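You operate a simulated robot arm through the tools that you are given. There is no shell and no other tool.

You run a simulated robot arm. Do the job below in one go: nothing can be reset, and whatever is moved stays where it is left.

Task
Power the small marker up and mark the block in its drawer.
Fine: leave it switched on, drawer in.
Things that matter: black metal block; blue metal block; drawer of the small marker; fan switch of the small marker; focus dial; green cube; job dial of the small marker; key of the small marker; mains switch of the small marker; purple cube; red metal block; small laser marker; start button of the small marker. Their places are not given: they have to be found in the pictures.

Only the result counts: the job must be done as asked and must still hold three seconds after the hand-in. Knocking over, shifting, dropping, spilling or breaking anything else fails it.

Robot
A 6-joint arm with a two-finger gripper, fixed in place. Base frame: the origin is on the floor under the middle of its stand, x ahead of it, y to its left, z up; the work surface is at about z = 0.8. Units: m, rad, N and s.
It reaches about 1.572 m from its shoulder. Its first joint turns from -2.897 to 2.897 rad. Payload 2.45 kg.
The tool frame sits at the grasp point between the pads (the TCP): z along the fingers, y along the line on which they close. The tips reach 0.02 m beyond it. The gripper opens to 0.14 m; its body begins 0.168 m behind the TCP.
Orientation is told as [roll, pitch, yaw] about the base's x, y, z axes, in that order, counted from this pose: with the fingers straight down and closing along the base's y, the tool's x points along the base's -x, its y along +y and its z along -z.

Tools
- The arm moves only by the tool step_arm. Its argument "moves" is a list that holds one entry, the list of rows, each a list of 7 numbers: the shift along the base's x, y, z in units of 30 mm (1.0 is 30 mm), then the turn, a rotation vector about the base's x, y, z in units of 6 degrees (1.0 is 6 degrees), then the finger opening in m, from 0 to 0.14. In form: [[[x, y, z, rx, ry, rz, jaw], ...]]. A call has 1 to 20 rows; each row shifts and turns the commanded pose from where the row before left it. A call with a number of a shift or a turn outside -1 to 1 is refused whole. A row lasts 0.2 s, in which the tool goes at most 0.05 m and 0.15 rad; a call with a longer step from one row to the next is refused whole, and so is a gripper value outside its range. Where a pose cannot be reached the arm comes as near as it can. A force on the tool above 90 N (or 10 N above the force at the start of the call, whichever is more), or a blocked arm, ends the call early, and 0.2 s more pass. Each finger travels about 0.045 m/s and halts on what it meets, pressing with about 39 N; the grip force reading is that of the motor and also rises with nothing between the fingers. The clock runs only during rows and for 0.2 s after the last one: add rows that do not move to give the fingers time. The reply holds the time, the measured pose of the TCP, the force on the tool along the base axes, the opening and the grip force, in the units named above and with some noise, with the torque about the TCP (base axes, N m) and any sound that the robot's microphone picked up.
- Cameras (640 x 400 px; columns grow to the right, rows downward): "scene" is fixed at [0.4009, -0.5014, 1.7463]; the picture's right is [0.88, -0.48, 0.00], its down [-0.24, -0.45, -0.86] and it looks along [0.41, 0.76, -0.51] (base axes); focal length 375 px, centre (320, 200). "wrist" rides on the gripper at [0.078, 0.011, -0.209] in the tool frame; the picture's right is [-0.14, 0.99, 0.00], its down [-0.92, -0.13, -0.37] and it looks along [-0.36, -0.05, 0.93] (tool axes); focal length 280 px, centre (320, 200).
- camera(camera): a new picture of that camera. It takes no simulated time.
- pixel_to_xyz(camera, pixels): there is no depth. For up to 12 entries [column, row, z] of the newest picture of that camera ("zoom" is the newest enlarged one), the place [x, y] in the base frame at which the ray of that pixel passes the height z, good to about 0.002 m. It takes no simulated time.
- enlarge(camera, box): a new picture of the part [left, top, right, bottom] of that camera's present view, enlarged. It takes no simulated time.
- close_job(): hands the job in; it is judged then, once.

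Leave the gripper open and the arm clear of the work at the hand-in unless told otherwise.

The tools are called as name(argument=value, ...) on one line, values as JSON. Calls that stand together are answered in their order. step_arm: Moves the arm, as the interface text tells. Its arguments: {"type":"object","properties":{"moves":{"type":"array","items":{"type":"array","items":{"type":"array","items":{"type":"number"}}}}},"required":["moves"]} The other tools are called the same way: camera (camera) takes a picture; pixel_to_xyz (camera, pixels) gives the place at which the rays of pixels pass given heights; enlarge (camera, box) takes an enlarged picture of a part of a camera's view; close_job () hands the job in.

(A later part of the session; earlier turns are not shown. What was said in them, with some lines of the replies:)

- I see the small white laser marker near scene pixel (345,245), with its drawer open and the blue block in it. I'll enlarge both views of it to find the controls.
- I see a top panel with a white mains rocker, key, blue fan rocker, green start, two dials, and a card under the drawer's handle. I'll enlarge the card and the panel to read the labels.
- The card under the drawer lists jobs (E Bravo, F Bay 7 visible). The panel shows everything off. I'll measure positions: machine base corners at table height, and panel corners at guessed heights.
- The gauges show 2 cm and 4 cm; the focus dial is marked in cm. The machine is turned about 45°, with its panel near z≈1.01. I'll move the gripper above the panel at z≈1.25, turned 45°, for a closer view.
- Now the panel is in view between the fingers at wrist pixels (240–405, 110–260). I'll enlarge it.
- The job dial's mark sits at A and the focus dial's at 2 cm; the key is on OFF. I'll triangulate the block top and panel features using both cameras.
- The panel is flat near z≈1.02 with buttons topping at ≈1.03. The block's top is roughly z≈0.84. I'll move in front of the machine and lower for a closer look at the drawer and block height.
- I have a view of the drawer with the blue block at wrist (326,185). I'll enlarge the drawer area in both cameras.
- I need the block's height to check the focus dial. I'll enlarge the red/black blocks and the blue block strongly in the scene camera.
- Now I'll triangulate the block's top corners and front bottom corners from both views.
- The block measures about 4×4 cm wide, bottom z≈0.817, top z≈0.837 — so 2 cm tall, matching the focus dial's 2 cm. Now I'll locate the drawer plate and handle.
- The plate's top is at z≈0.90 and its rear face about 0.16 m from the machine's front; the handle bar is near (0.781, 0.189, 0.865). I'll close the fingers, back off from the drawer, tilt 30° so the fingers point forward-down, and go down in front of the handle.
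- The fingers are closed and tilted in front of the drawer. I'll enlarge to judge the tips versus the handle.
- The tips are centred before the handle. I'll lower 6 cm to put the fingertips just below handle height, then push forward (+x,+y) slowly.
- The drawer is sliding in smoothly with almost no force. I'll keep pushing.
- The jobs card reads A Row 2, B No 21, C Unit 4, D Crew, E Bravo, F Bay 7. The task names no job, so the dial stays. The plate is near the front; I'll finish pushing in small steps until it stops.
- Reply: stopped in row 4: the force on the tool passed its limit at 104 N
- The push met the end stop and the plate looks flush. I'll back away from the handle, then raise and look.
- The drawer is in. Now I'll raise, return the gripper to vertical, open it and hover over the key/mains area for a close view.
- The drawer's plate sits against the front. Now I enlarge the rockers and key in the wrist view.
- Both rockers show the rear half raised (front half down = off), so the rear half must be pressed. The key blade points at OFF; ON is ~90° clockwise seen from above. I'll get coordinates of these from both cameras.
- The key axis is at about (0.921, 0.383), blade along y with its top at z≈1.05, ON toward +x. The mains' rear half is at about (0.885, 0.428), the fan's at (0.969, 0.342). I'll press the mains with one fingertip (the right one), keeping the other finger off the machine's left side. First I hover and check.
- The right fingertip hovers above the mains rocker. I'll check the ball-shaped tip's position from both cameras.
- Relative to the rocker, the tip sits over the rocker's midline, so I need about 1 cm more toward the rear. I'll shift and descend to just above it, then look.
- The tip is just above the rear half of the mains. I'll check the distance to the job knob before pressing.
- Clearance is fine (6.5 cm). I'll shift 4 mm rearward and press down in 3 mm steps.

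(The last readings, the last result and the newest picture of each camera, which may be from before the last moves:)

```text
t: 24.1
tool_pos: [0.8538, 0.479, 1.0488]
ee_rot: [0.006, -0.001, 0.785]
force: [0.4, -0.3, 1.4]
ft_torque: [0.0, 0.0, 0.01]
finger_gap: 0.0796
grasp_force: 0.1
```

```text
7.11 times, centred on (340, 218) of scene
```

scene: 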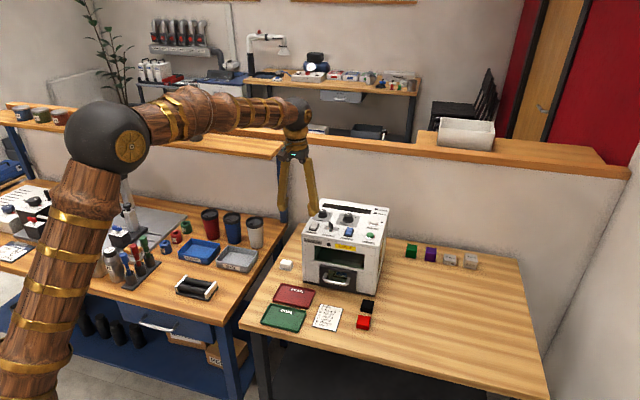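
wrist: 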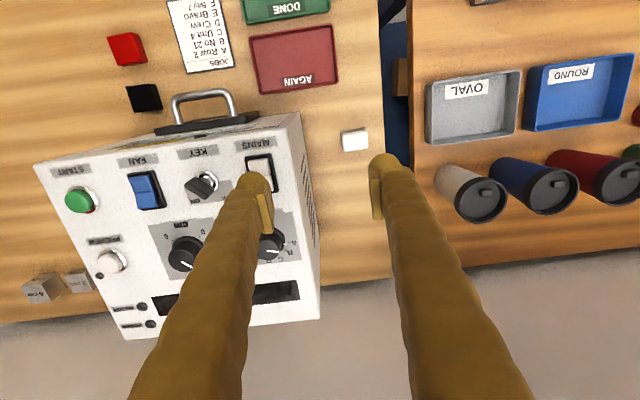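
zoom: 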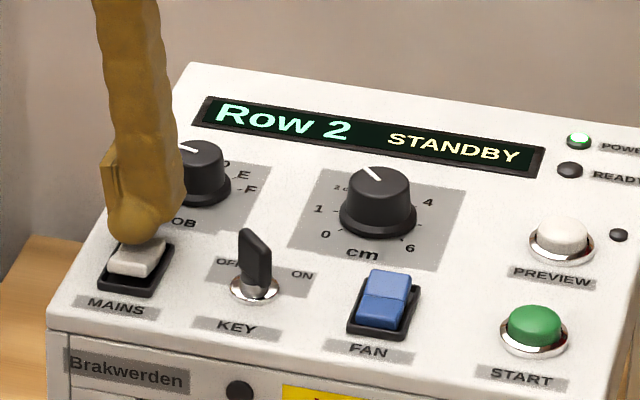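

The mains is on: the display reads "Row 2 STANDBY" and POWER is lit. I'll raise, move across to the fan rocker using the left fingertip (opening to 0.12 so the right finger stays beyond the machine's right edge), and hover.

step_arm(moves=[[[0, 0, 0.8, 0, 0, 0, 0.08], [0, 0, 0.8, 0, 0, 0, 0.08], [0, 0, 0.8, 0, 0, 0, 0.12], [0.663, -0.674, 0, 0, 0, 0, 0.12], [0.663, -0.674, 0, 0, 0, 0, 0.12], [0.663, -0.674, 0, 0, 0, 0, 0.12], [0.663, -0.674, 0, 0, 0, 0, 0.12], [0.663, -0.674, 0, 0, 0, 0, 0.12], [0.663, -0.674, 0, 0, 0, 0, 0.12], [0.663, -0.674, 0, 0, 0, 0, 0.12], [0.663, -0.674, 0, 0, 0, 0, 0.12], [0.663, -0.674, 0, 0, 0, 0, 0.12], [0, 0, -0.5, 0, 0, 0, 0.12], [0, 0, -0.5, 0, 0, 0, 0.12], [0, 0, -0.5, 0, 0, 0, 0.12], [0, 0, 0, 0, 0, 0, 0.12], [0, 0, 0, 0, 0, 0, 0.12]]])

camera(camera="wrist")

enlarge(camera="scene", box=[305, 180, 405, 250])

```text
t: 27.7
tool_pos: [1.0344, 0.2949, 1.0736]
ee_rot: [0.004, -0.002, 0.785]
force: [0.0, 0.3, -0.7]
ft_torque: [-0.04, 0.01, -0.01]
finger_gap: 0.1201
grasp_force: 0.0
```

```text
taken
```

wrist: 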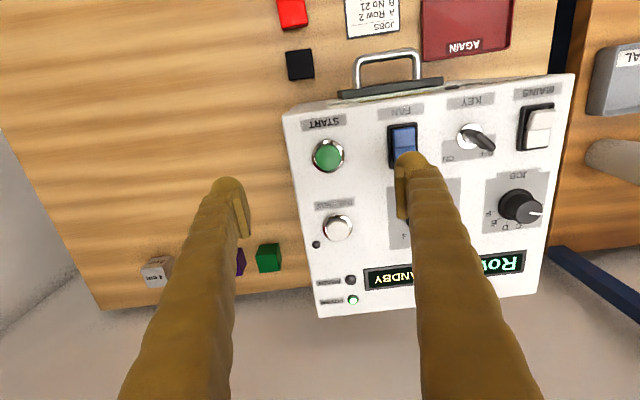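

```text
5.71 times, centred on (355, 215) of scene
```

zoom: 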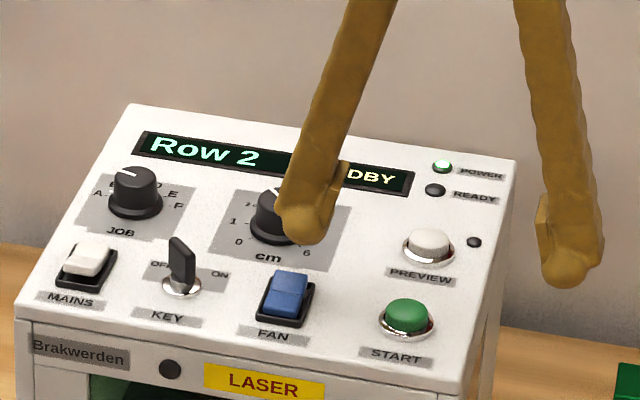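

The left tip hovers near the fan. I'll check the alignment and the distance to the focus knob.

enlarge(camera="wrist", box=[370, 110, 450, 210])

pixel_to_xyz(camera="scene", pixels=[[348.3, 220.9, 1.025], [352.4, 218.6, 1.067], [349.5, 229.2, 1.035], [352.4, 221.5, 1.054]])

```text
4.00 times, centred on (410, 160) of wrist
```

zoom: 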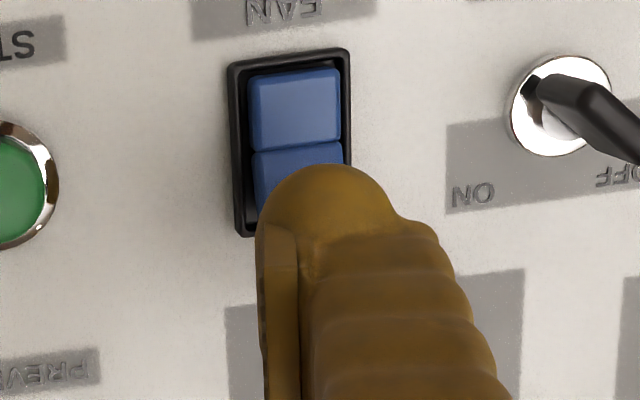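

```text
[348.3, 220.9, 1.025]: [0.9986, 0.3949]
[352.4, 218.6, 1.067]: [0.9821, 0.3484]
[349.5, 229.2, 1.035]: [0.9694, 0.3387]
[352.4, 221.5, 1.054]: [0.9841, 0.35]
```

I'll cross-check with the wrist camera.

pixel_to_xyz(camera="wrist", pixels=[[412, 166, 1.0676], [405, 155.8, 1.035], [403.5, 137.5, 1.03], [403.5, 147, 1.03]])

enlarge(camera="scene", box=[335, 205, 375, 245])

```text
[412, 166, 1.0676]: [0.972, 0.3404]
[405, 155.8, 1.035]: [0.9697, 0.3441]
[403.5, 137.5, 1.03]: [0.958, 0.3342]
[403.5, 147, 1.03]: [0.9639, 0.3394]
```

```text
10.00 times, centred on (355, 225) of scene
```

zoom: 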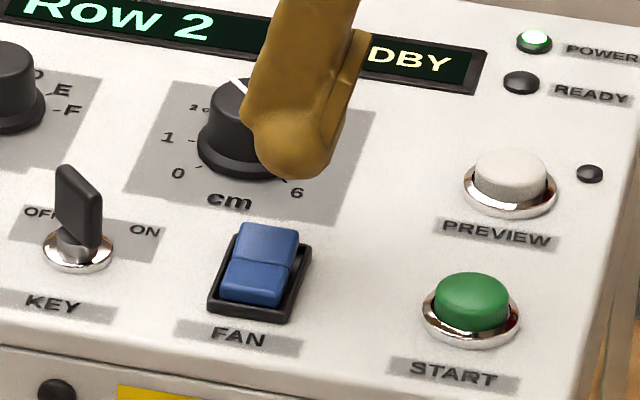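

The wrist view puts the tip on the fan's rear half within a few mm. I'll nudge 3 mm left and rearward, descend a bit, and look again.

step_arm(moves=[[[0.0, 0.14, 0, 0, 0, 0, 0.12], [0, 0, -0.2, 0, 0, 0, 0.12], [0, 0, -0.2, 0, 0, 0, 0.12], [0, 0, -0.15, 0, 0, 0, 0.12], [0, 0, 0, 0, 0, 0, 0.12]]])

enlarge(camera="scene", box=[325, 205, 385, 245])

enlarge(camera="wrist", box=[370, 110, 450, 210])

```text
t: 28.9
tool_pos: [1.0346, 0.3006, 1.0603]
ee_rot: [0.005, -0.003, 0.783]
force: [-0.3, 0.1, 0.4]
ft_torque: [0.0, 0.0, 0.01]
finger_gap: 0.1201
grasp_force: 0.1
```

```text
10.00 times, centred on (355, 225) of scene
```

zoom: 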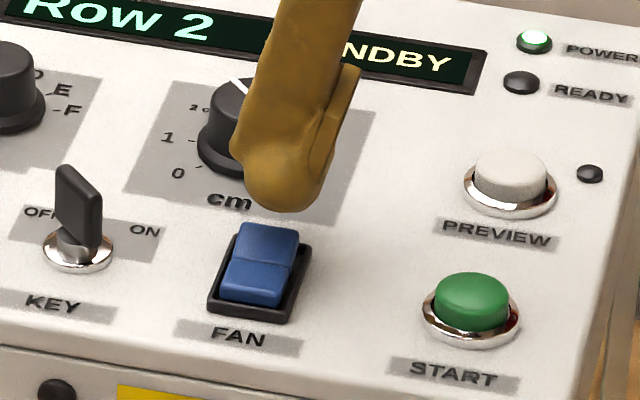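

```text
4.00 times, centred on (410, 160) of wrist
```

zoom: 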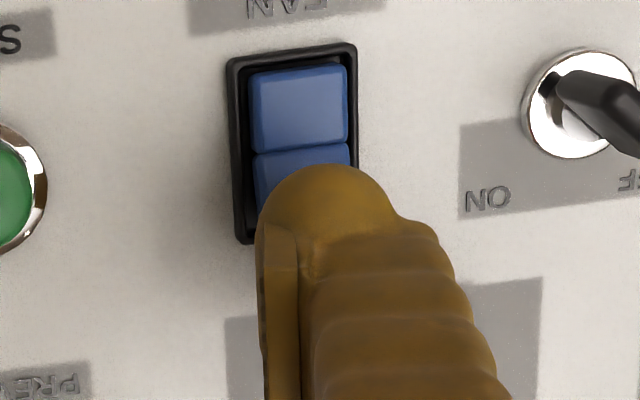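

The geometry matches the mains press that worked. I'll press down in 3 mm steps.

step_arm(moves=[[[0, 0, -0.1, 0, 0, 0, 0.12], [0, 0, -0.1, 0, 0, 0, 0.12], [0, 0, -0.1, 0, 0, 0, 0.12], [0, 0, -0.1, 0, 0, 0, 0.12], [0, 0, 0, 0, 0, 0, 0.12]]])

enlarge(camera="scene", box=[325, 205, 385, 245])

```text
t: 30.1
tool_pos: [1.0334, 0.2986, 1.0469]
ee_rot: [0.003, -0.003, 0.783]
force: [0.2, 1.1, 0.2]
ft_torque: [0.05, 0.03, -0.02]
finger_gap: 0.1203
grasp_force: 0.2
```

```text
10.00 times, centred on (355, 225) of scene
```

zoom: 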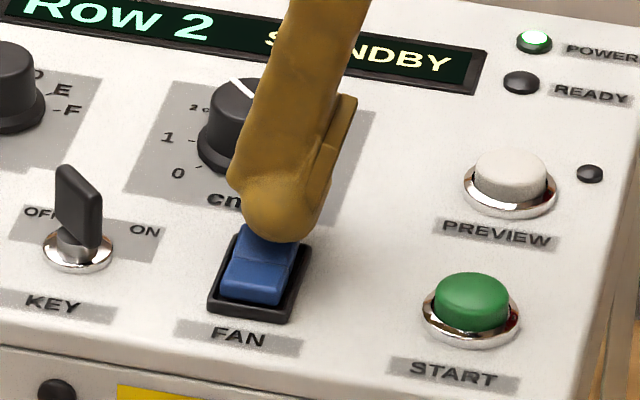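

The rocker hasn't tipped yet and force is nil. I'll check the alignment again.

enlarge(camera="wrist", box=[370, 110, 450, 210])

pixel_to_xyz(camera="scene", pixels=[[350.8, 225, 1.041], [350.8, 225, 1.05], [349.6, 229.2, 1.035], [348.4, 233, 1.03]])

```text
4.00 times, centred on (410, 160) of wrist
```

zoom: 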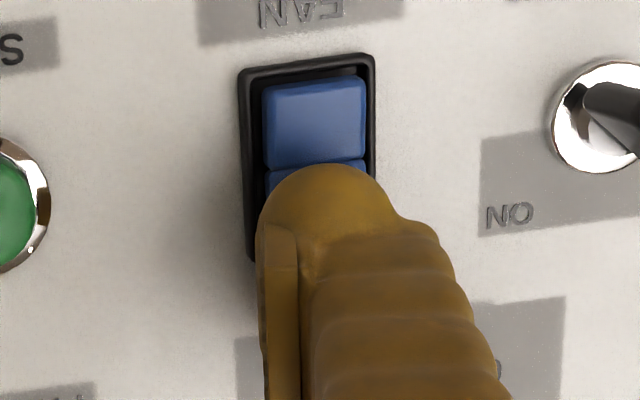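

```text
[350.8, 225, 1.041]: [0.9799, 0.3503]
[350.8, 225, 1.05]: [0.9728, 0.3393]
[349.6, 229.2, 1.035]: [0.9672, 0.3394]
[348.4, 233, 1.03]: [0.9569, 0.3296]
```

The tip seems a little too far rear. I'll lift 6 mm, shift 5 mm toward the front, and press again.

step_arm(moves=[[[0, 0, 0.2, 0, 0, 0, 0.12], [-0.13, -0.1, 0, 0, 0, 0, 0.12], [0, 0, -0.1, 0, 0, 0, 0.12], [0, 0, -0.1, 0, 0, 0, 0.12], [0, 0, -0.1, 0, 0, 0, 0.12], [0, 0, 0, 0, 0, 0, 0.12]]])

enlarge(camera="scene", box=[325, 205, 385, 245])

```text
t: 31.5
tool_pos: [1.0296, 0.2979, 1.0438]
ee_rot: [0.007, -0.002, 0.785]
force: [-0.1, 0.5, 0.5]
ft_torque: [-0.01, -0.01, -0.02]
finger_gap: 0.12
grasp_force: 0.1
```

```text
10.00 times, centred on (355, 225) of scene
```

zoom: 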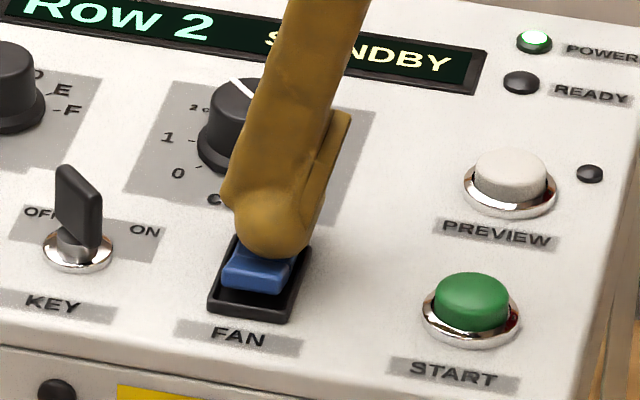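

The fan rocker has tipped: its front half is now raised. I'll lift straight up and check.

step_arm(moves=[[[0, 0, 0.5, 0, 0, 0, 0.12], [0, 0, 0.9, 0, 0, 0, 0.12], [0, 0, 0.9, 0, 0, 0, 0.12], [0, 0, 0.9, 0, 0, 0, 0.12], [0, 0, 0, 0, 0, 0, 0.12]]])

enlarge(camera="scene", box=[300, 190, 400, 250])

camera(camera="wrist")

```text
t: 32.7
tool_pos: [1.0308, 0.2971, 1.1406]
ee_rot: [0.004, -0.002, 0.783]
force: [0.7, -0.3, -0.2]
ft_torque: [-0.01, 0.01, -0.01]
finger_gap: 0.1199
grasp_force: 0.1
```

```text
6.40 times, centred on (350, 220) of scene
```

zoom: 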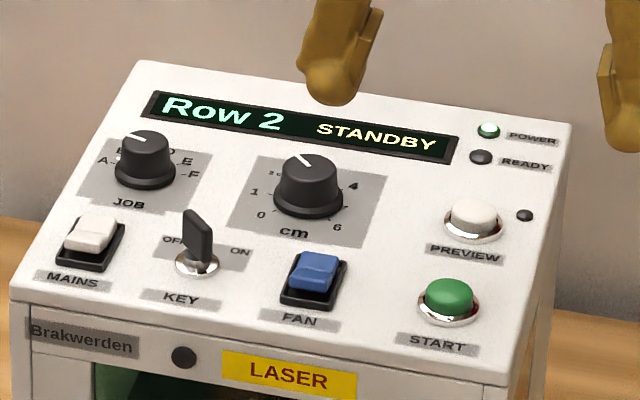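

```text
taken
```

wrist: 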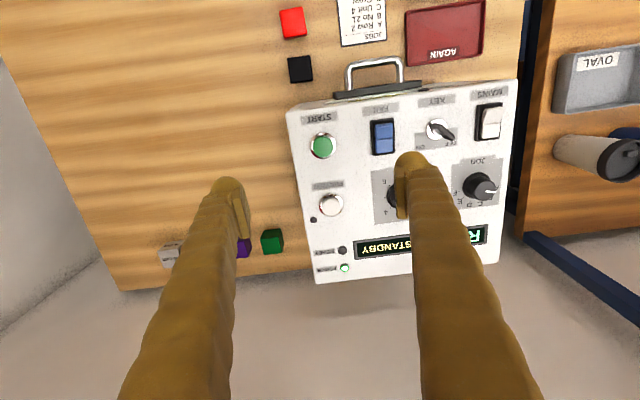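

Both rockers are on; the display still says STANDBY because the key is off. Next I turn the gripper to yaw 90° above the key at (0.921, 0.383), with a 0.03 m opening, so the fingers close along x across the blade.

step_arm(moves=[[[-0.458, 0.358, 0, 0, 0, 0.94, 0.06], [-0.458, 0.358, 0, 0, 0, 0.94, 0.06], [-0.458, 0.358, 0, 0, 0, 0.94, 0.06], [-0.458, 0.358, 0, 0, 0, 0.94, 0.06], [-0.458, 0.358, 0, 0, 0, 0.94, 0.06], [-0.458, 0.358, 0, 0, 0, 0.94, 0.06], [-0.458, 0.358, 0, 0, 0, 0.94, 0.06], [-0.458, 0.358, 0, 0, 0, 0.94, 0.06], [0, 0, 0, 0, 0, 0, 0.06], [0, 0, 0, 0, 0, 0, 0.06]]])

camera(camera="wrist")

enlarge(camera="scene", box=[290, 170, 390, 250])

```text
t: 34.9
tool_pos: [0.9195, 0.3825, 1.1408]
ee_rot: [0.005, -0.002, 1.571]
force: [-0.8, 0.4, 0.4]
ft_torque: [0.0, -0.01, 0.0]
finger_gap: 0.0602
grasp_force: 0.0
```

```text
taken
```

wrist: 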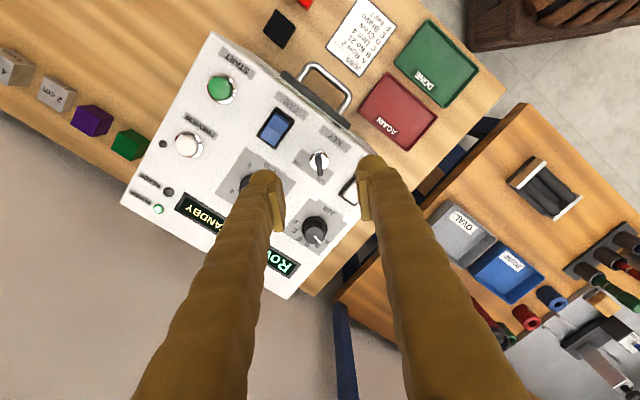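

```text
5.00 times, centred on (340, 210) of scene
```

zoom: 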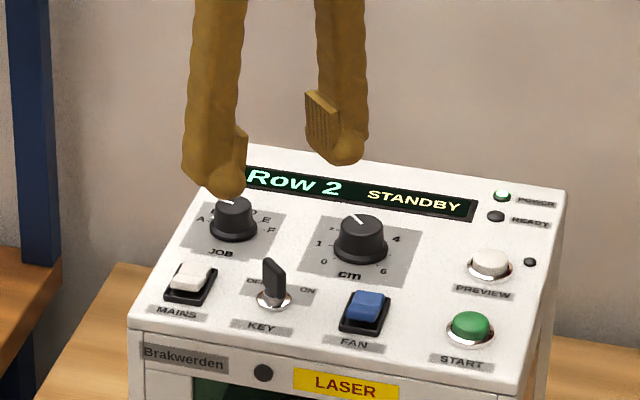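

The key shows at wrist (319,161) between the fingers with the blade lined up along the image's vertical. I'll enlarge to measure it.

enlarge(camera="wrist", box=[290, 135, 350, 185])

```text
8.00 times, centred on (320, 160) of wrist
```

zoom: 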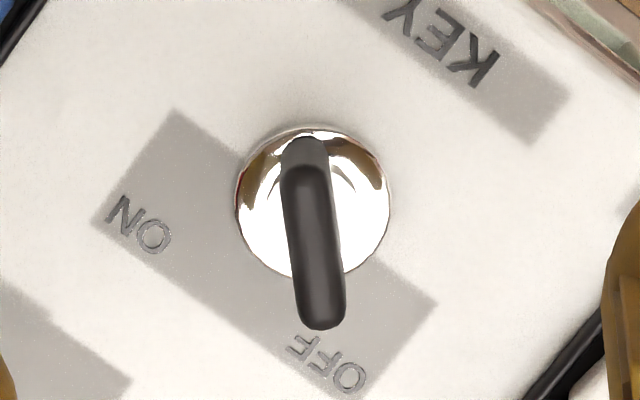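

I'll get the axis and blade positions from this picture.

pixel_to_xyz(camera="zoom", pixels=[[313, 203, 1.022], [313, 203, 1.027], [313, 248, 1.05], [303, 165, 1.05], [322, 328, 1.05], [313, 248, 1.055]])

```text
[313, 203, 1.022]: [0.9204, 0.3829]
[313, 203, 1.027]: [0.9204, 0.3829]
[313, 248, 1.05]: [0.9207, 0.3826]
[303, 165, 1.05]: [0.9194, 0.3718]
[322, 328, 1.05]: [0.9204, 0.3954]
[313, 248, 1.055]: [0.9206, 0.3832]
```

The axis is at (0.9204, 0.3828), blade top z≈1.05. I'll narrow the jaw to 0.03 and descend to z≈1.047 around the blade.

step_arm(moves=[[[0.03, 0.0, 0, 0, 0, 0, 0.03], [0, 0, -0.7, 0, 0, 0, 0.03], [0, 0, -0.7, 0, 0, 0, 0.03], [0, 0, -0.7, 0, 0, 0, 0.03], [0, 0, -0.35, 0, 0, 0, 0.03], [0, 0, -0.35, 0, 0, 0, 0.03], [0, 0, -0.3, 0, 0, 0, 0.03], [0, 0, 0, 0, 0, 0, 0.03]]])

enlarge(camera="wrist", box=[270, 130, 370, 230])

enlarge(camera="scene", box=[305, 200, 365, 245])

```text
t: 36.7
tool_pos: [0.922, 0.3844, 1.0476]
ee_rot: [0.003, -0.001, 1.57]
force: [0.6, 0.0, 0.5]
ft_torque: [0.0, 0.01, 0.03]
finger_gap: 0.03
grasp_force: 0.0
```

```text
4.00 times, centred on (320, 180) of wrist
```

zoom: 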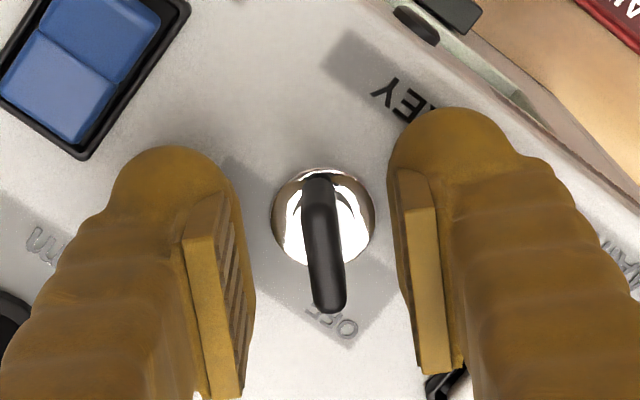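

```text
8.89 times, centred on (335, 222) of scene
```

zoom: 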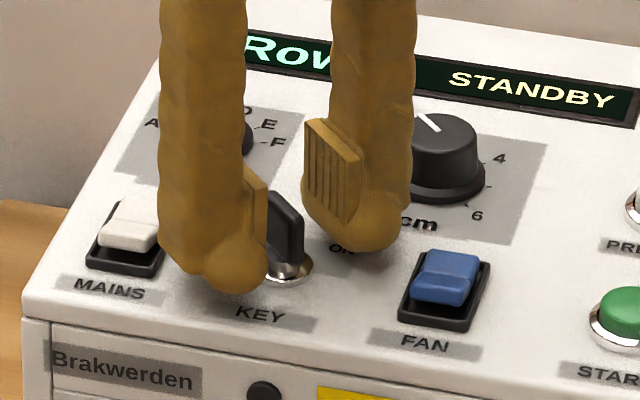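

The blade lies between the pads. I'll lower 1.5 mm, close on it, and wait for the grip.

step_arm(moves=[[[-0.03, -0.03, -0.05, 0, 0, 0, 0.03], [0, 0, 0, 0, 0, 0, 0.0], [0, 0, 0, 0, 0, 0, 0.0], [0, 0, 0, 0, 0, 0, 0.0], [0, 0, 0, 0, 0, 0, 0.0]]])

enlarge(camera="wrist", box=[270, 130, 370, 230])

```text
t: 37.9
tool_pos: [0.92, 0.3827, 1.0473]
ee_rot: [0.005, -0.003, 1.572]
force: [-0.6, 0.6, -0.4]
ft_torque: [0.01, -0.03, -0.01]
finger_gap: 0.0062
grasp_force: 33.9
```

```text
4.00 times, centred on (320, 180) of wrist
```

zoom: 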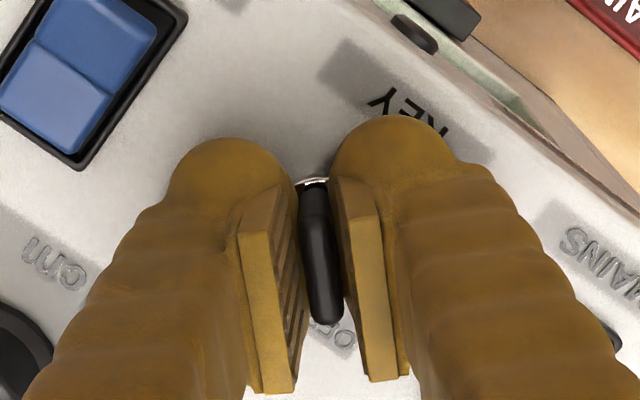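

The blade is gripped (opening 0.0062 m, grip 34 N). Now I'll turn it clockwise seen from above, 90° (rz −15 units).

step_arm(moves=[[[0, 0, 0, 0, 0, -0.75, 0.0], [0, 0, 0, 0, 0, -0.75, 0.0], [0, 0, 0, 0, 0, -0.75, 0.0], [0, 0, 0, 0, 0, -0.75, 0.0], [0, 0, 0, 0, 0, -0.75, 0.0], [0, 0, 0, 0, 0, -0.75, 0.0], [0, 0, 0, 0, 0, -0.75, 0.0], [0, 0, 0, 0, 0, -0.75, 0.0], [0, 0, 0, 0, 0, -0.75, 0.0], [0, 0, 0, 0, 0, -0.75, 0.0], [0, 0, 0, 0, 0, -0.75, 0.0], [0, 0, 0, 0, 0, -0.75, 0.0], [0, 0, 0, 0, 0, -0.75, 0.0], [0, 0, 0, 0, 0, -0.75, 0.0], [0, 0, 0, 0, 0, -0.75, 0.0], [0, 0, 0, 0, 0, -0.75, 0.0], [0, 0, 0, 0, 0, -0.75, 0.0], [0, 0, 0, 0, 0, -0.75, 0.0], [0, 0, 0, 0, 0, -0.75, 0.0], [0, 0, 0, 0, 0, -0.75, 0.0]]])

enlarge(camera="scene", box=[300, 190, 400, 250])

enlarge(camera="wrist", box=[270, 130, 370, 230])

```text
t: 42.1
tool_pos: [0.9199, 0.384, 1.0468]
ee_rot: [0.006, -0.002, 0.0]
force: [-18.5, 18.9, 11.9]
ft_torque: [0.16, 0.4, 0.01]
finger_gap: 0.0061
grasp_force: 34.8
```

```text
6.40 times, centred on (350, 220) of scene
```

zoom: 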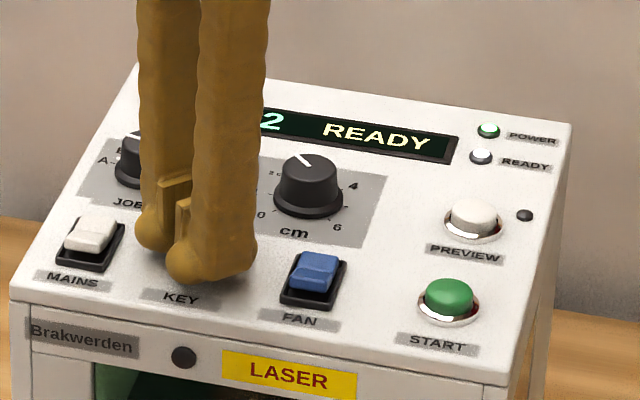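

```text
4.00 times, centred on (320, 180) of wrist
```

zoom: 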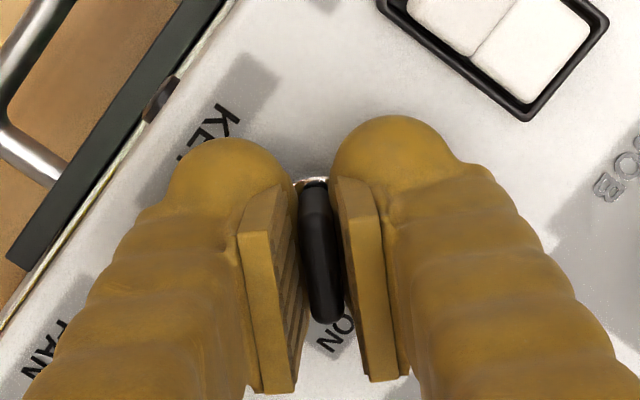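

The display reads READY and the READY light is on. I'll open the jaw slightly (0.02) to release the key, then rise straight up.

step_arm(moves=[[[0, 0, 0, 0, 0, 0, 0.018], [0, 0, 0, 0, 0, 0, 0.018], [0, 0, 0, 0, 0, 0, 0.018], [0, 0, 0.3, 0, 0, 0, 0.018], [0, 0, 0.6, 0, 0, 0, 0.018], [0, 0, 0.9, 0, 0, 0, 0.018], [0, 0, 0.9, 0, 0, 0, 0.018], [0, 0, 0.6, 0, 0, 0, 0.018], [0, 0, 0, 0, 0, 0, 0.018]]])

enlarge(camera="scene", box=[300, 190, 400, 250])

```text
t: 44.1
tool_pos: [0.9194, 0.3825, 1.1451]
ee_rot: [0.005, -0.002, 0.0]
force: [0.0, 0.1, 0.5]
ft_torque: [0.0, 0.01, -0.01]
finger_gap: 0.0183
grasp_force: 0.0
```

```text
6.40 times, centred on (350, 220) of scene
```

zoom: 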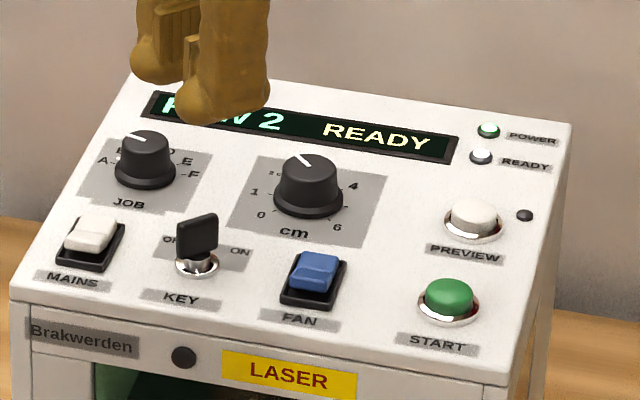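

The key is at ON and the machine is READY with the job at A (Row 2). I'll turn back to yaw 45° and move to hover above START, with the left fingertip over it and the right finger beyond the machine's right side.

step_arm(moves=[[[0.65, -0.573, 0, 0, 0, 0.94, 0.12], [0.65, -0.573, 0, 0, 0, 0.94, 0.12], [0.65, -0.573, 0, 0, 0, 0.94, 0.12], [0.65, -0.573, 0, 0, 0, 0.94, 0.12], [0.65, -0.573, 0, 0, 0, 0.94, 0.12], [0.65, -0.573, 0, 0, 0, 0.94, 0.12], [0.65, -0.573, 0, 0, 0, 0.94, 0.12], [0.65, -0.573, 0, 0, 0, 0.94, 0.12], [0, 0, -0.6, 0, 0, 0, 0.12], [0, 0, -0.6, 0, 0, 0, 0.12], [0, 0, 0, 0, 0, 0, 0.12], [0, 0, 0, 0, 0, 0, 0.12]]])

camera(camera="wrist")

enlarge(camera="scene", box=[325, 190, 405, 250])

```text
t: 46.7
tool_pos: [1.0766, 0.2444, 1.109]
ee_rot: [0.006, -0.002, 0.788]
force: [0.2, -0.2, -0.6]
ft_torque: [0.01, 0.02, -0.01]
finger_gap: 0.12
grasp_force: 0.1
```

```text
taken
```

wrist: 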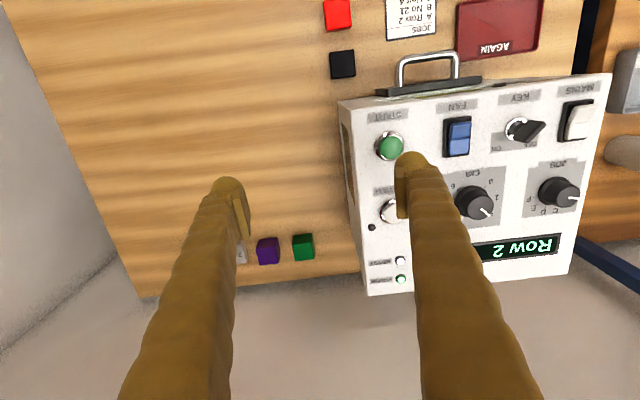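

```text
6.67 times, centred on (365, 220) of scene
```

zoom: 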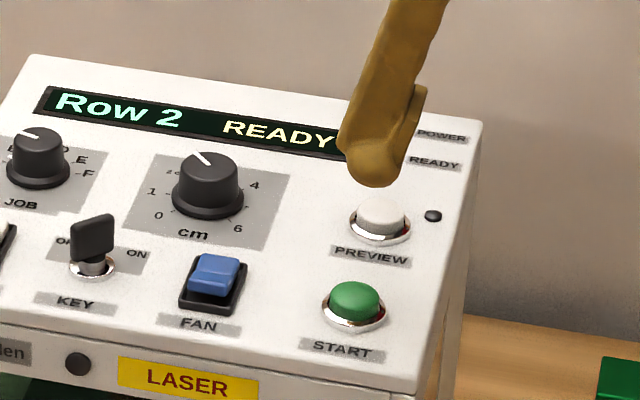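

I'll enlarge the START area and the focus dial in the wrist view.

enlarge(camera="wrist", box=[360, 110, 440, 230])

enlarge(camera="wrist", box=[435, 160, 525, 230])

```text
3.33 times, centred on (400, 170) of wrist
```

zoom: 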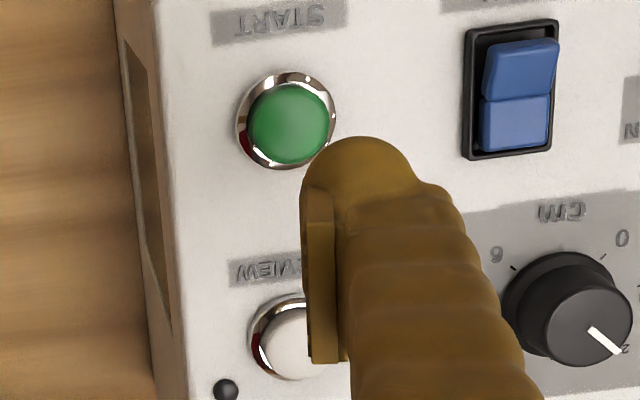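

```text
5.71 times, centred on (480, 195) of wrist
```

zoom: 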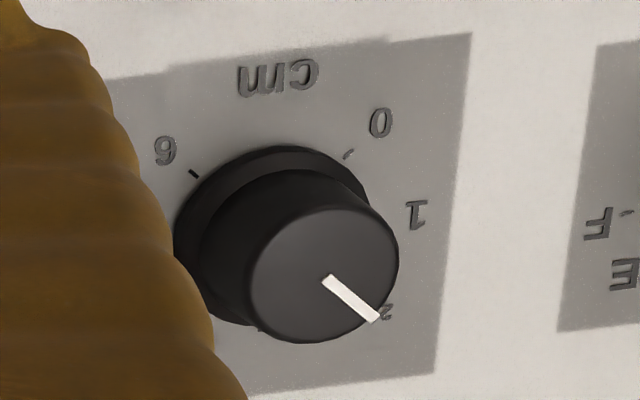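

I'll compute START's and the tip's positions from the wrist and scene views.

pixel_to_xyz(camera="wrist", pixels=[[391.6, 146.6, 1.03], [391.6, 146.6, 1.035], [411.4, 168.8, 1.103], [393.5, 211, 1.03]])

pixel_to_xyz(camera="scene", pixels=[[370.2, 234.9, 1.03], [370.2, 234.9, 1.035], [374.3, 222.5, 1.03], [373.6, 213.0, 1.103]])

```text
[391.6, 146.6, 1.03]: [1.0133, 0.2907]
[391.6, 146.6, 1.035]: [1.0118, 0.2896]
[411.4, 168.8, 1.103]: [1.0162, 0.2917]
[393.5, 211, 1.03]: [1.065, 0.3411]
```

```text
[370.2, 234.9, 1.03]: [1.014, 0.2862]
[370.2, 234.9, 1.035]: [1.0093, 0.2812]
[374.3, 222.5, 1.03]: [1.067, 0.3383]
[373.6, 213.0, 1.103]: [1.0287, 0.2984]
```

START is at about (1.013, 0.290) and the tip is within ~2 mm of it. I'll descend to just above it, then press in 3 mm steps.

step_arm(moves=[[[-0.05, -0.03, -0.6, 0, 0, 0, 0.12], [0, 0, -0.6, 0, 0, 0, 0.12], [0, 0, -0.4, 0, 0, 0, 0.12], [0, 0, 0, 0, 0, 0, 0.12], [0, 0, 0, 0, 0, 0, 0.12]]])

enlarge(camera="scene", box=[335, 200, 395, 245])

enlarge(camera="wrist", box=[360, 110, 440, 210])

```text
t: 47.9
tool_pos: [1.0741, 0.2442, 1.0604]
ee_rot: [0.006, -0.003, 0.787]
force: [0.3, 0.6, 0.7]
ft_torque: [0.02, 0.03, 0.02]
finger_gap: 0.1198
grasp_force: 0.1
```

```text
8.89 times, centred on (365, 222) of scene
```

zoom: 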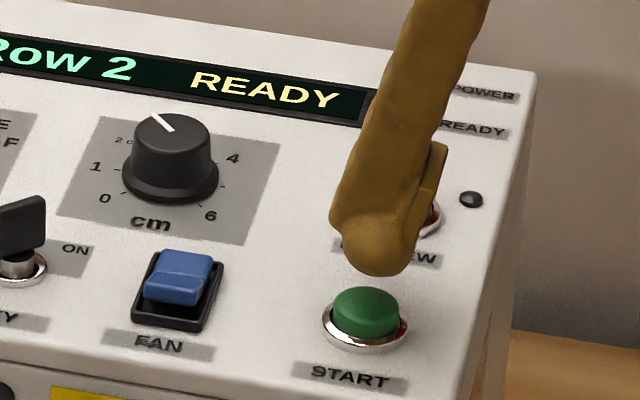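

```text
4.00 times, centred on (400, 160) of wrist
```

zoom: 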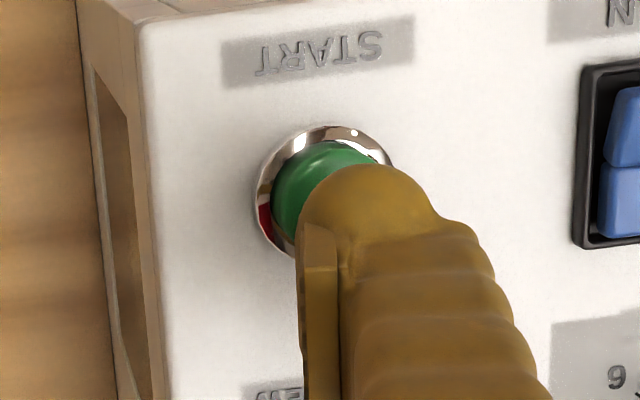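

The tip is a few mm to the rear of START's centre. I'll shift 4 mm to the front and press down in 3 mm steps.

step_arm(moves=[[[-0.09, -0.09, 0, 0, 0, 0, 0.12], [0, 0, -0.1, 0, 0, 0, 0.12], [0, 0, -0.1, 0, 0, 0, 0.12], [0, 0, -0.1, 0, 0, 0, 0.12], [0, 0, -0.1, 0, 0, 0, 0.12], [0, 0, 0, 0, 0, 0, 0.12]]])

enlarge(camera="scene", box=[335, 200, 395, 245])

```text
t: 49.3
tool_pos: [1.0724, 0.2413, 1.0488]
ee_rot: [0.005, -0.002, 0.787]
force: [0.5, -0.1, 0.2]
ft_torque: [0.0, 0.02, 0.02]
finger_gap: 0.1198
grasp_force: 0.2
```

```text
8.89 times, centred on (365, 222) of scene
```

zoom: 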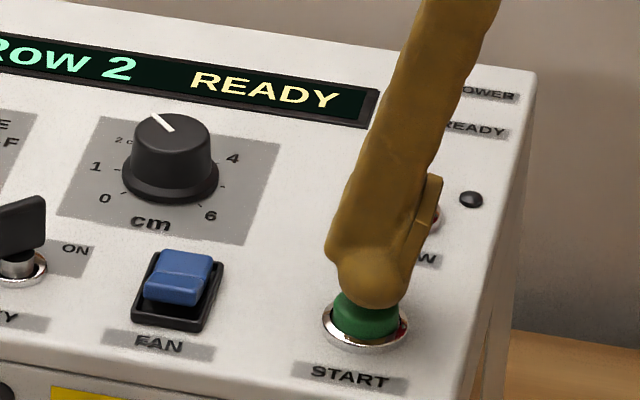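

The tip is just touching START's cap, still READY with no force. I'll press a few mm more.

step_arm(moves=[[[0, 0, -0.08, 0, 0, 0, 0.12], [0, 0, -0.08, 0, 0, 0, 0.12], [0, 0, 0, 0, 0, 0, 0.12]]])

enlarge(camera="scene", box=[335, 200, 395, 245])

```text
t: 50.1
tool_pos: [1.0722, 0.2409, 1.0454]
ee_rot: [0.007, -0.003, 0.788]
force: [-0.1, -0.2, 1.0]
ft_torque: [0.05, 0.06, 0.03]
finger_gap: 0.1207
grasp_force: 0.5
```

```text
8.89 times, centred on (365, 222) of scene
```

zoom: 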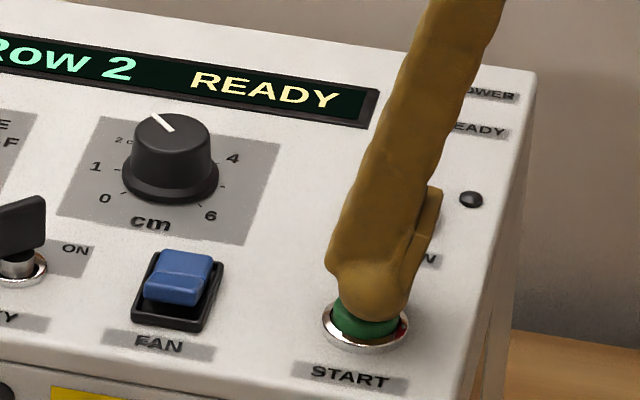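

The cap is going down but the display still shows READY. I'll press further.

step_arm(moves=[[[0, 0, -0.08, 0, 0, 0, 0.12], [0, 0, 0, 0, 0, 0, 0.12]]])

enlarge(camera="scene", box=[335, 200, 395, 245])

```text
t: 50.7
tool_pos: [1.0719, 0.2413, 1.0415]
ee_rot: [0.004, -0.002, 0.788]
force: [-0.1, 1.0, 1.7]
ft_torque: [0.14, 0.12, -0.05]
finger_gap: 0.1204
grasp_force: 0.4
heard: click
```

```text
8.89 times, centred on (365, 222) of scene
```

zoom: 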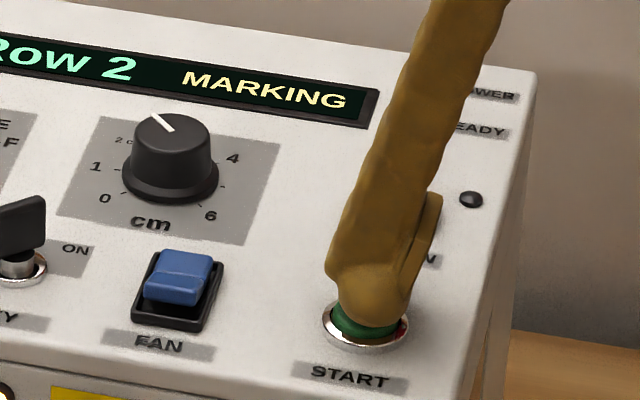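

A click, and the display reads MARKING. I'll release START by lifting straight up, then wait while it marks.

step_arm(moves=[[[0, 0, 0.4, 0, 0, 0, 0.12], [0, 0, 0.8, 0, 0, 0, 0.12], [0, 0, 0.9, 0, 0, 0, 0.12], [0, 0, 0.9, 0, 0, 0, 0.12], [0, 0, 0.9, 0, 0, 0, 0.12], [0, 0, 0, 0, 0, 0, 0.12], [0, 0, 0, 0, 0, 0, 0.12], [0, 0, 0, 0, 0, 0, 0.12], [0, 0, 0, 0, 0, 0, 0.12], [0, 0, 0, 0, 0, 0, 0.12]]])

enlarge(camera="scene", box=[290, 190, 410, 310])

```text
t: 52.9
tool_pos: [1.0716, 0.2414, 1.1577]
ee_rot: [0.005, -0.003, 0.787]
force: [-1.1, 0.5, -0.3]
ft_torque: [0.01, 0.01, 0.02]
finger_gap: 0.1202
grasp_force: 0.1
```

```text
3.33 times, centred on (350, 250) of scene
```

zoom: 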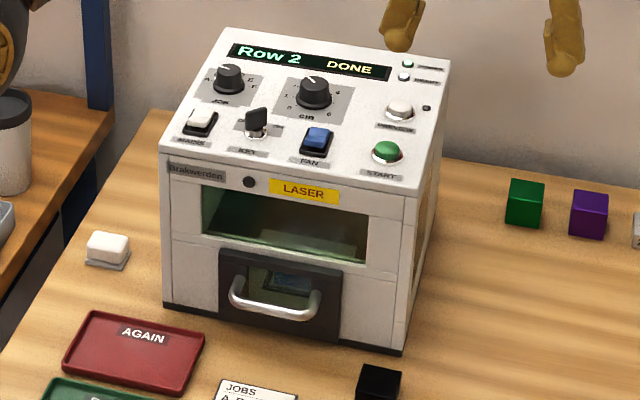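

The display now reads DONE. I'll look closely at the display and through the windows to check the block.

enlarge(camera="scene", box=[325, 240, 395, 290])

enlarge(camera="scene", box=[300, 195, 395, 245])

camera(camera="wrist")

camera(camera="scene")

```text
8.00 times, centred on (360, 265) of scene
```

zoom: 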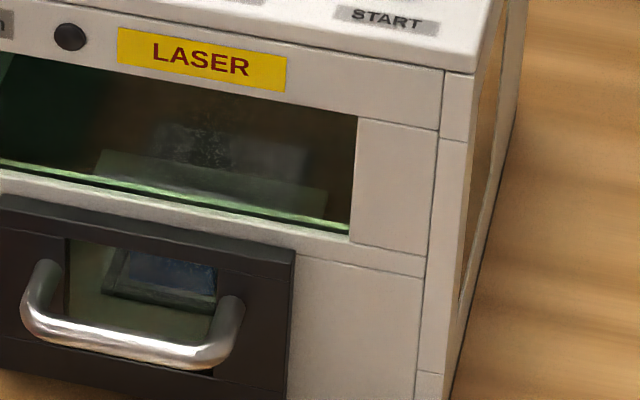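

```text
6.74 times, centred on (348, 220) of scene
```

zoom: 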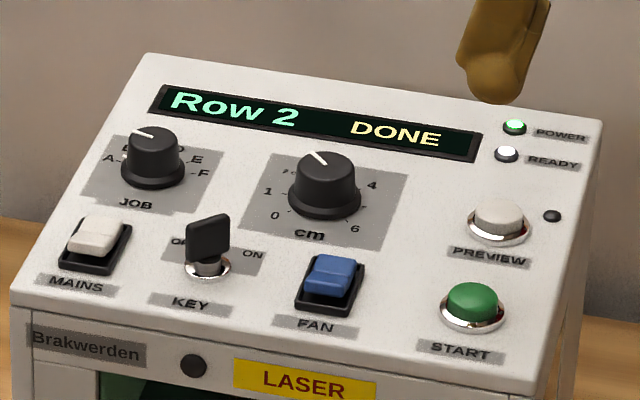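

```text
taken
```

wrist: 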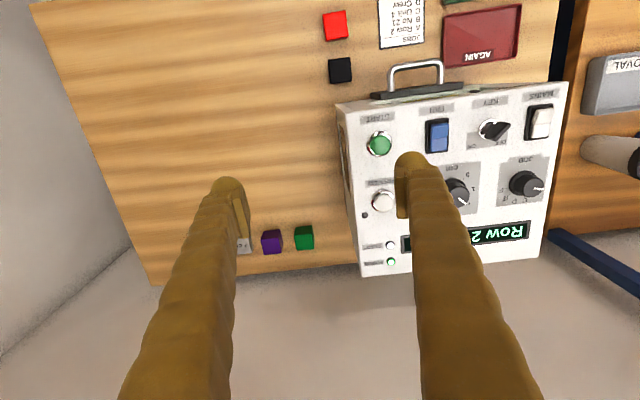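

```text
taken
```

scene: 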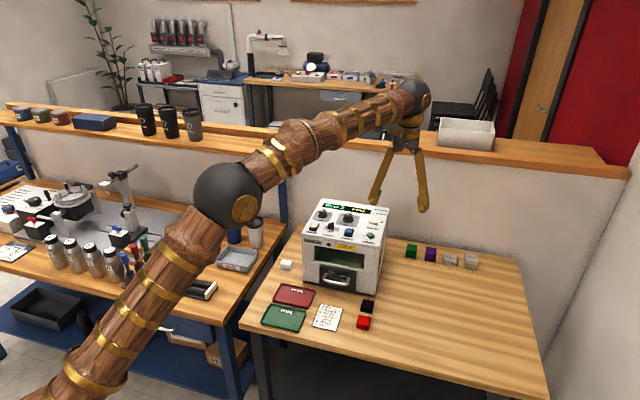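

DONE is shown, with all switches on. To verify the mark, I'll move in front of the machine and look with the wrist camera down through the front window at the block.

step_arm(moves=[[[-0.832, 0.161, 0, 0.177, -0.177, 0, 0.14], [-0.832, 0.161, 0, 0.177, -0.177, 0, 0.14], [-0.832, 0.161, 0, 0.177, -0.177, 0, 0.14], [-0.832, 0.161, 0, 0.177, -0.177, 0, 0.14], [-0.832, 0.161, 0, 0.177, -0.177, 0, 0.14], [-0.832, 0.161, 0, 0.177, -0.177, 0, 0.14], [-0.832, 0.161, 0, 0.177, -0.177, 0, 0.14], [-0.832, 0.161, 0, 0.177, -0.177, 0, 0.14], [0, 0, -0.77, 0, 0, 0, 0.14], [0, 0, -0.77, 0, 0, 0, 0.14], [0, 0, -0.77, 0, 0, 0, 0.14], [0, 0, -0.77, 0, 0, 0, 0.14], [0, 0, 0, 0, 0, 0, 0.14], [0, 0, 0, 0, 0, 0, 0.14]]])

camera(camera="wrist")

enlarge(camera="wrist", box=[250, 150, 400, 250])

```text
t: 55.9
tool_pos: [0.8718, 0.2799, 1.0656]
ee_rot: [0.005, -0.212, 0.787]
force: [-0.5, -0.1, -0.4]
ft_torque: [-0.02, 0.01, 0.01]
finger_gap: 0.14
grasp_force: 0.1
```

```text
taken
```

wrist: 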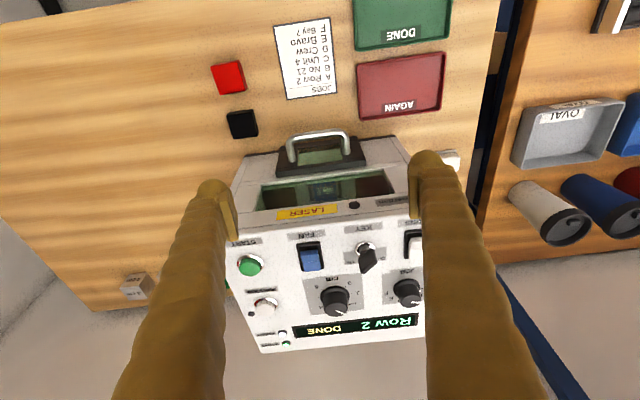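

```text
4.00 times, centred on (325, 200) of wrist
```

zoom: 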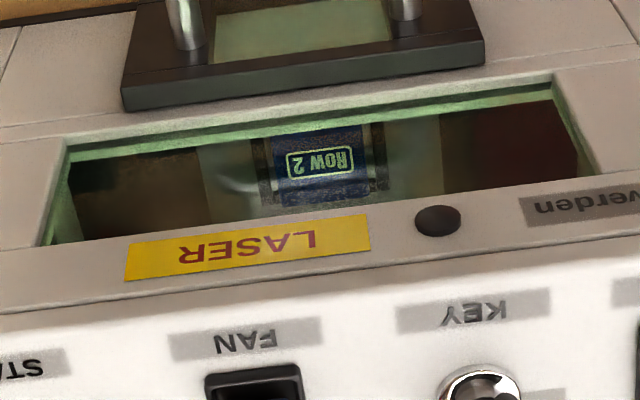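

Through the window the blue block shows a crisp "ROW 2" mark. I'll raise the open gripper and retreat clear of the machine, then take a last look.

step_arm(moves=[[[0, 0, 0.9, 0, 0, 0, 0.14], [0, 0, 0.9, 0, 0, 0, 0.14], [0, 0, 0.9, 0, 0, 0, 0.14], [-0.3, -0.2, 0.9, -0.3, 0.3, 0, 0.14], [-0.6, -0.3, 0.9, -0.3, 0.3, 0, 0.14], [-0.8, -0.3, 0.9, -0.3, 0.3, 0, 0.14], [-0.8, -0.3, 0.5, -0.3, 0.3, 0, 0.14], [-0.8, -0.3, 0.3, -0.3, 0.3, 0, 0.14], [-0.8, -0.3, 0, 0, 0, 0, 0.14], [-0.8, -0.3, 0, 0, 0, 0, 0.14], [0, 0, 0, 0, 0, 0, 0.14], [0, 0, 0, 0, 0, 0, 0.14]]])

camera(camera="scene")

enlarge(camera="scene", box=[250, 190, 410, 330])

```text
t: 58.5
tool_pos: [0.7225, 0.2209, 1.2513]
ee_rot: [0.005, 0.013, 0.786]
force: [0.1, 0.3, 1.1]
ft_torque: [0.01, -0.08, 0.0]
finger_gap: 0.1402
grasp_force: 0.0
```

```text
taken
```

scene: 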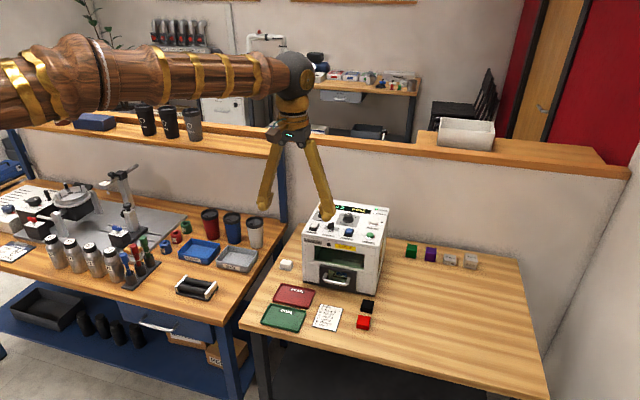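

```text
2.86 times, centred on (330, 260) of scene
```

zoom: 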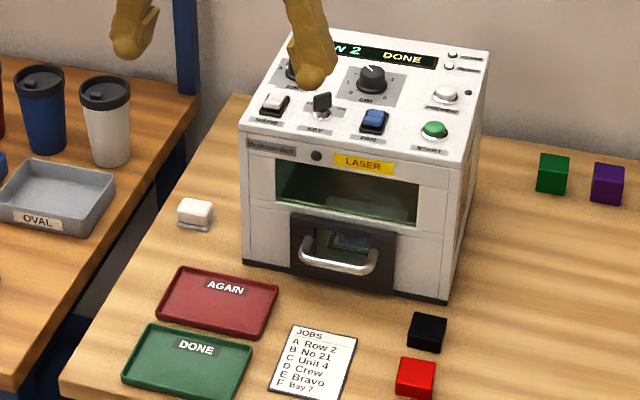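

The display still says DONE, the drawer is in, the machine is left on, and everything else is where it was. The gripper is open and well clear, at (0.72, 0.22, 1.25). I'm handing the job in.

close_job()

```text
The job is handed in.
```

The small marker is powered up and the blue block in its drawer is marked. The display showed DONE, and through the front window I could read a crisp "ROW 2" on the block.

- **Power:** mains and fan are on and the key is at ON. I left the machine switched on.
- **Job:** the task named no job, so I left the dial where it was, at A. The card on the table lists A as "Row 2".
- **Focus:** I left the dial at 2 cm, which matches the block's measured height of about 2 cm.
- **Drawer:** it is in. My push reached 104 N, just over the 90 N limit, as the drawer met its end stop. It looked flush and undamaged afterwards.

Nothing else on the tables appeared to have moved. I left the gripper open and clear of the machine at hand-in.
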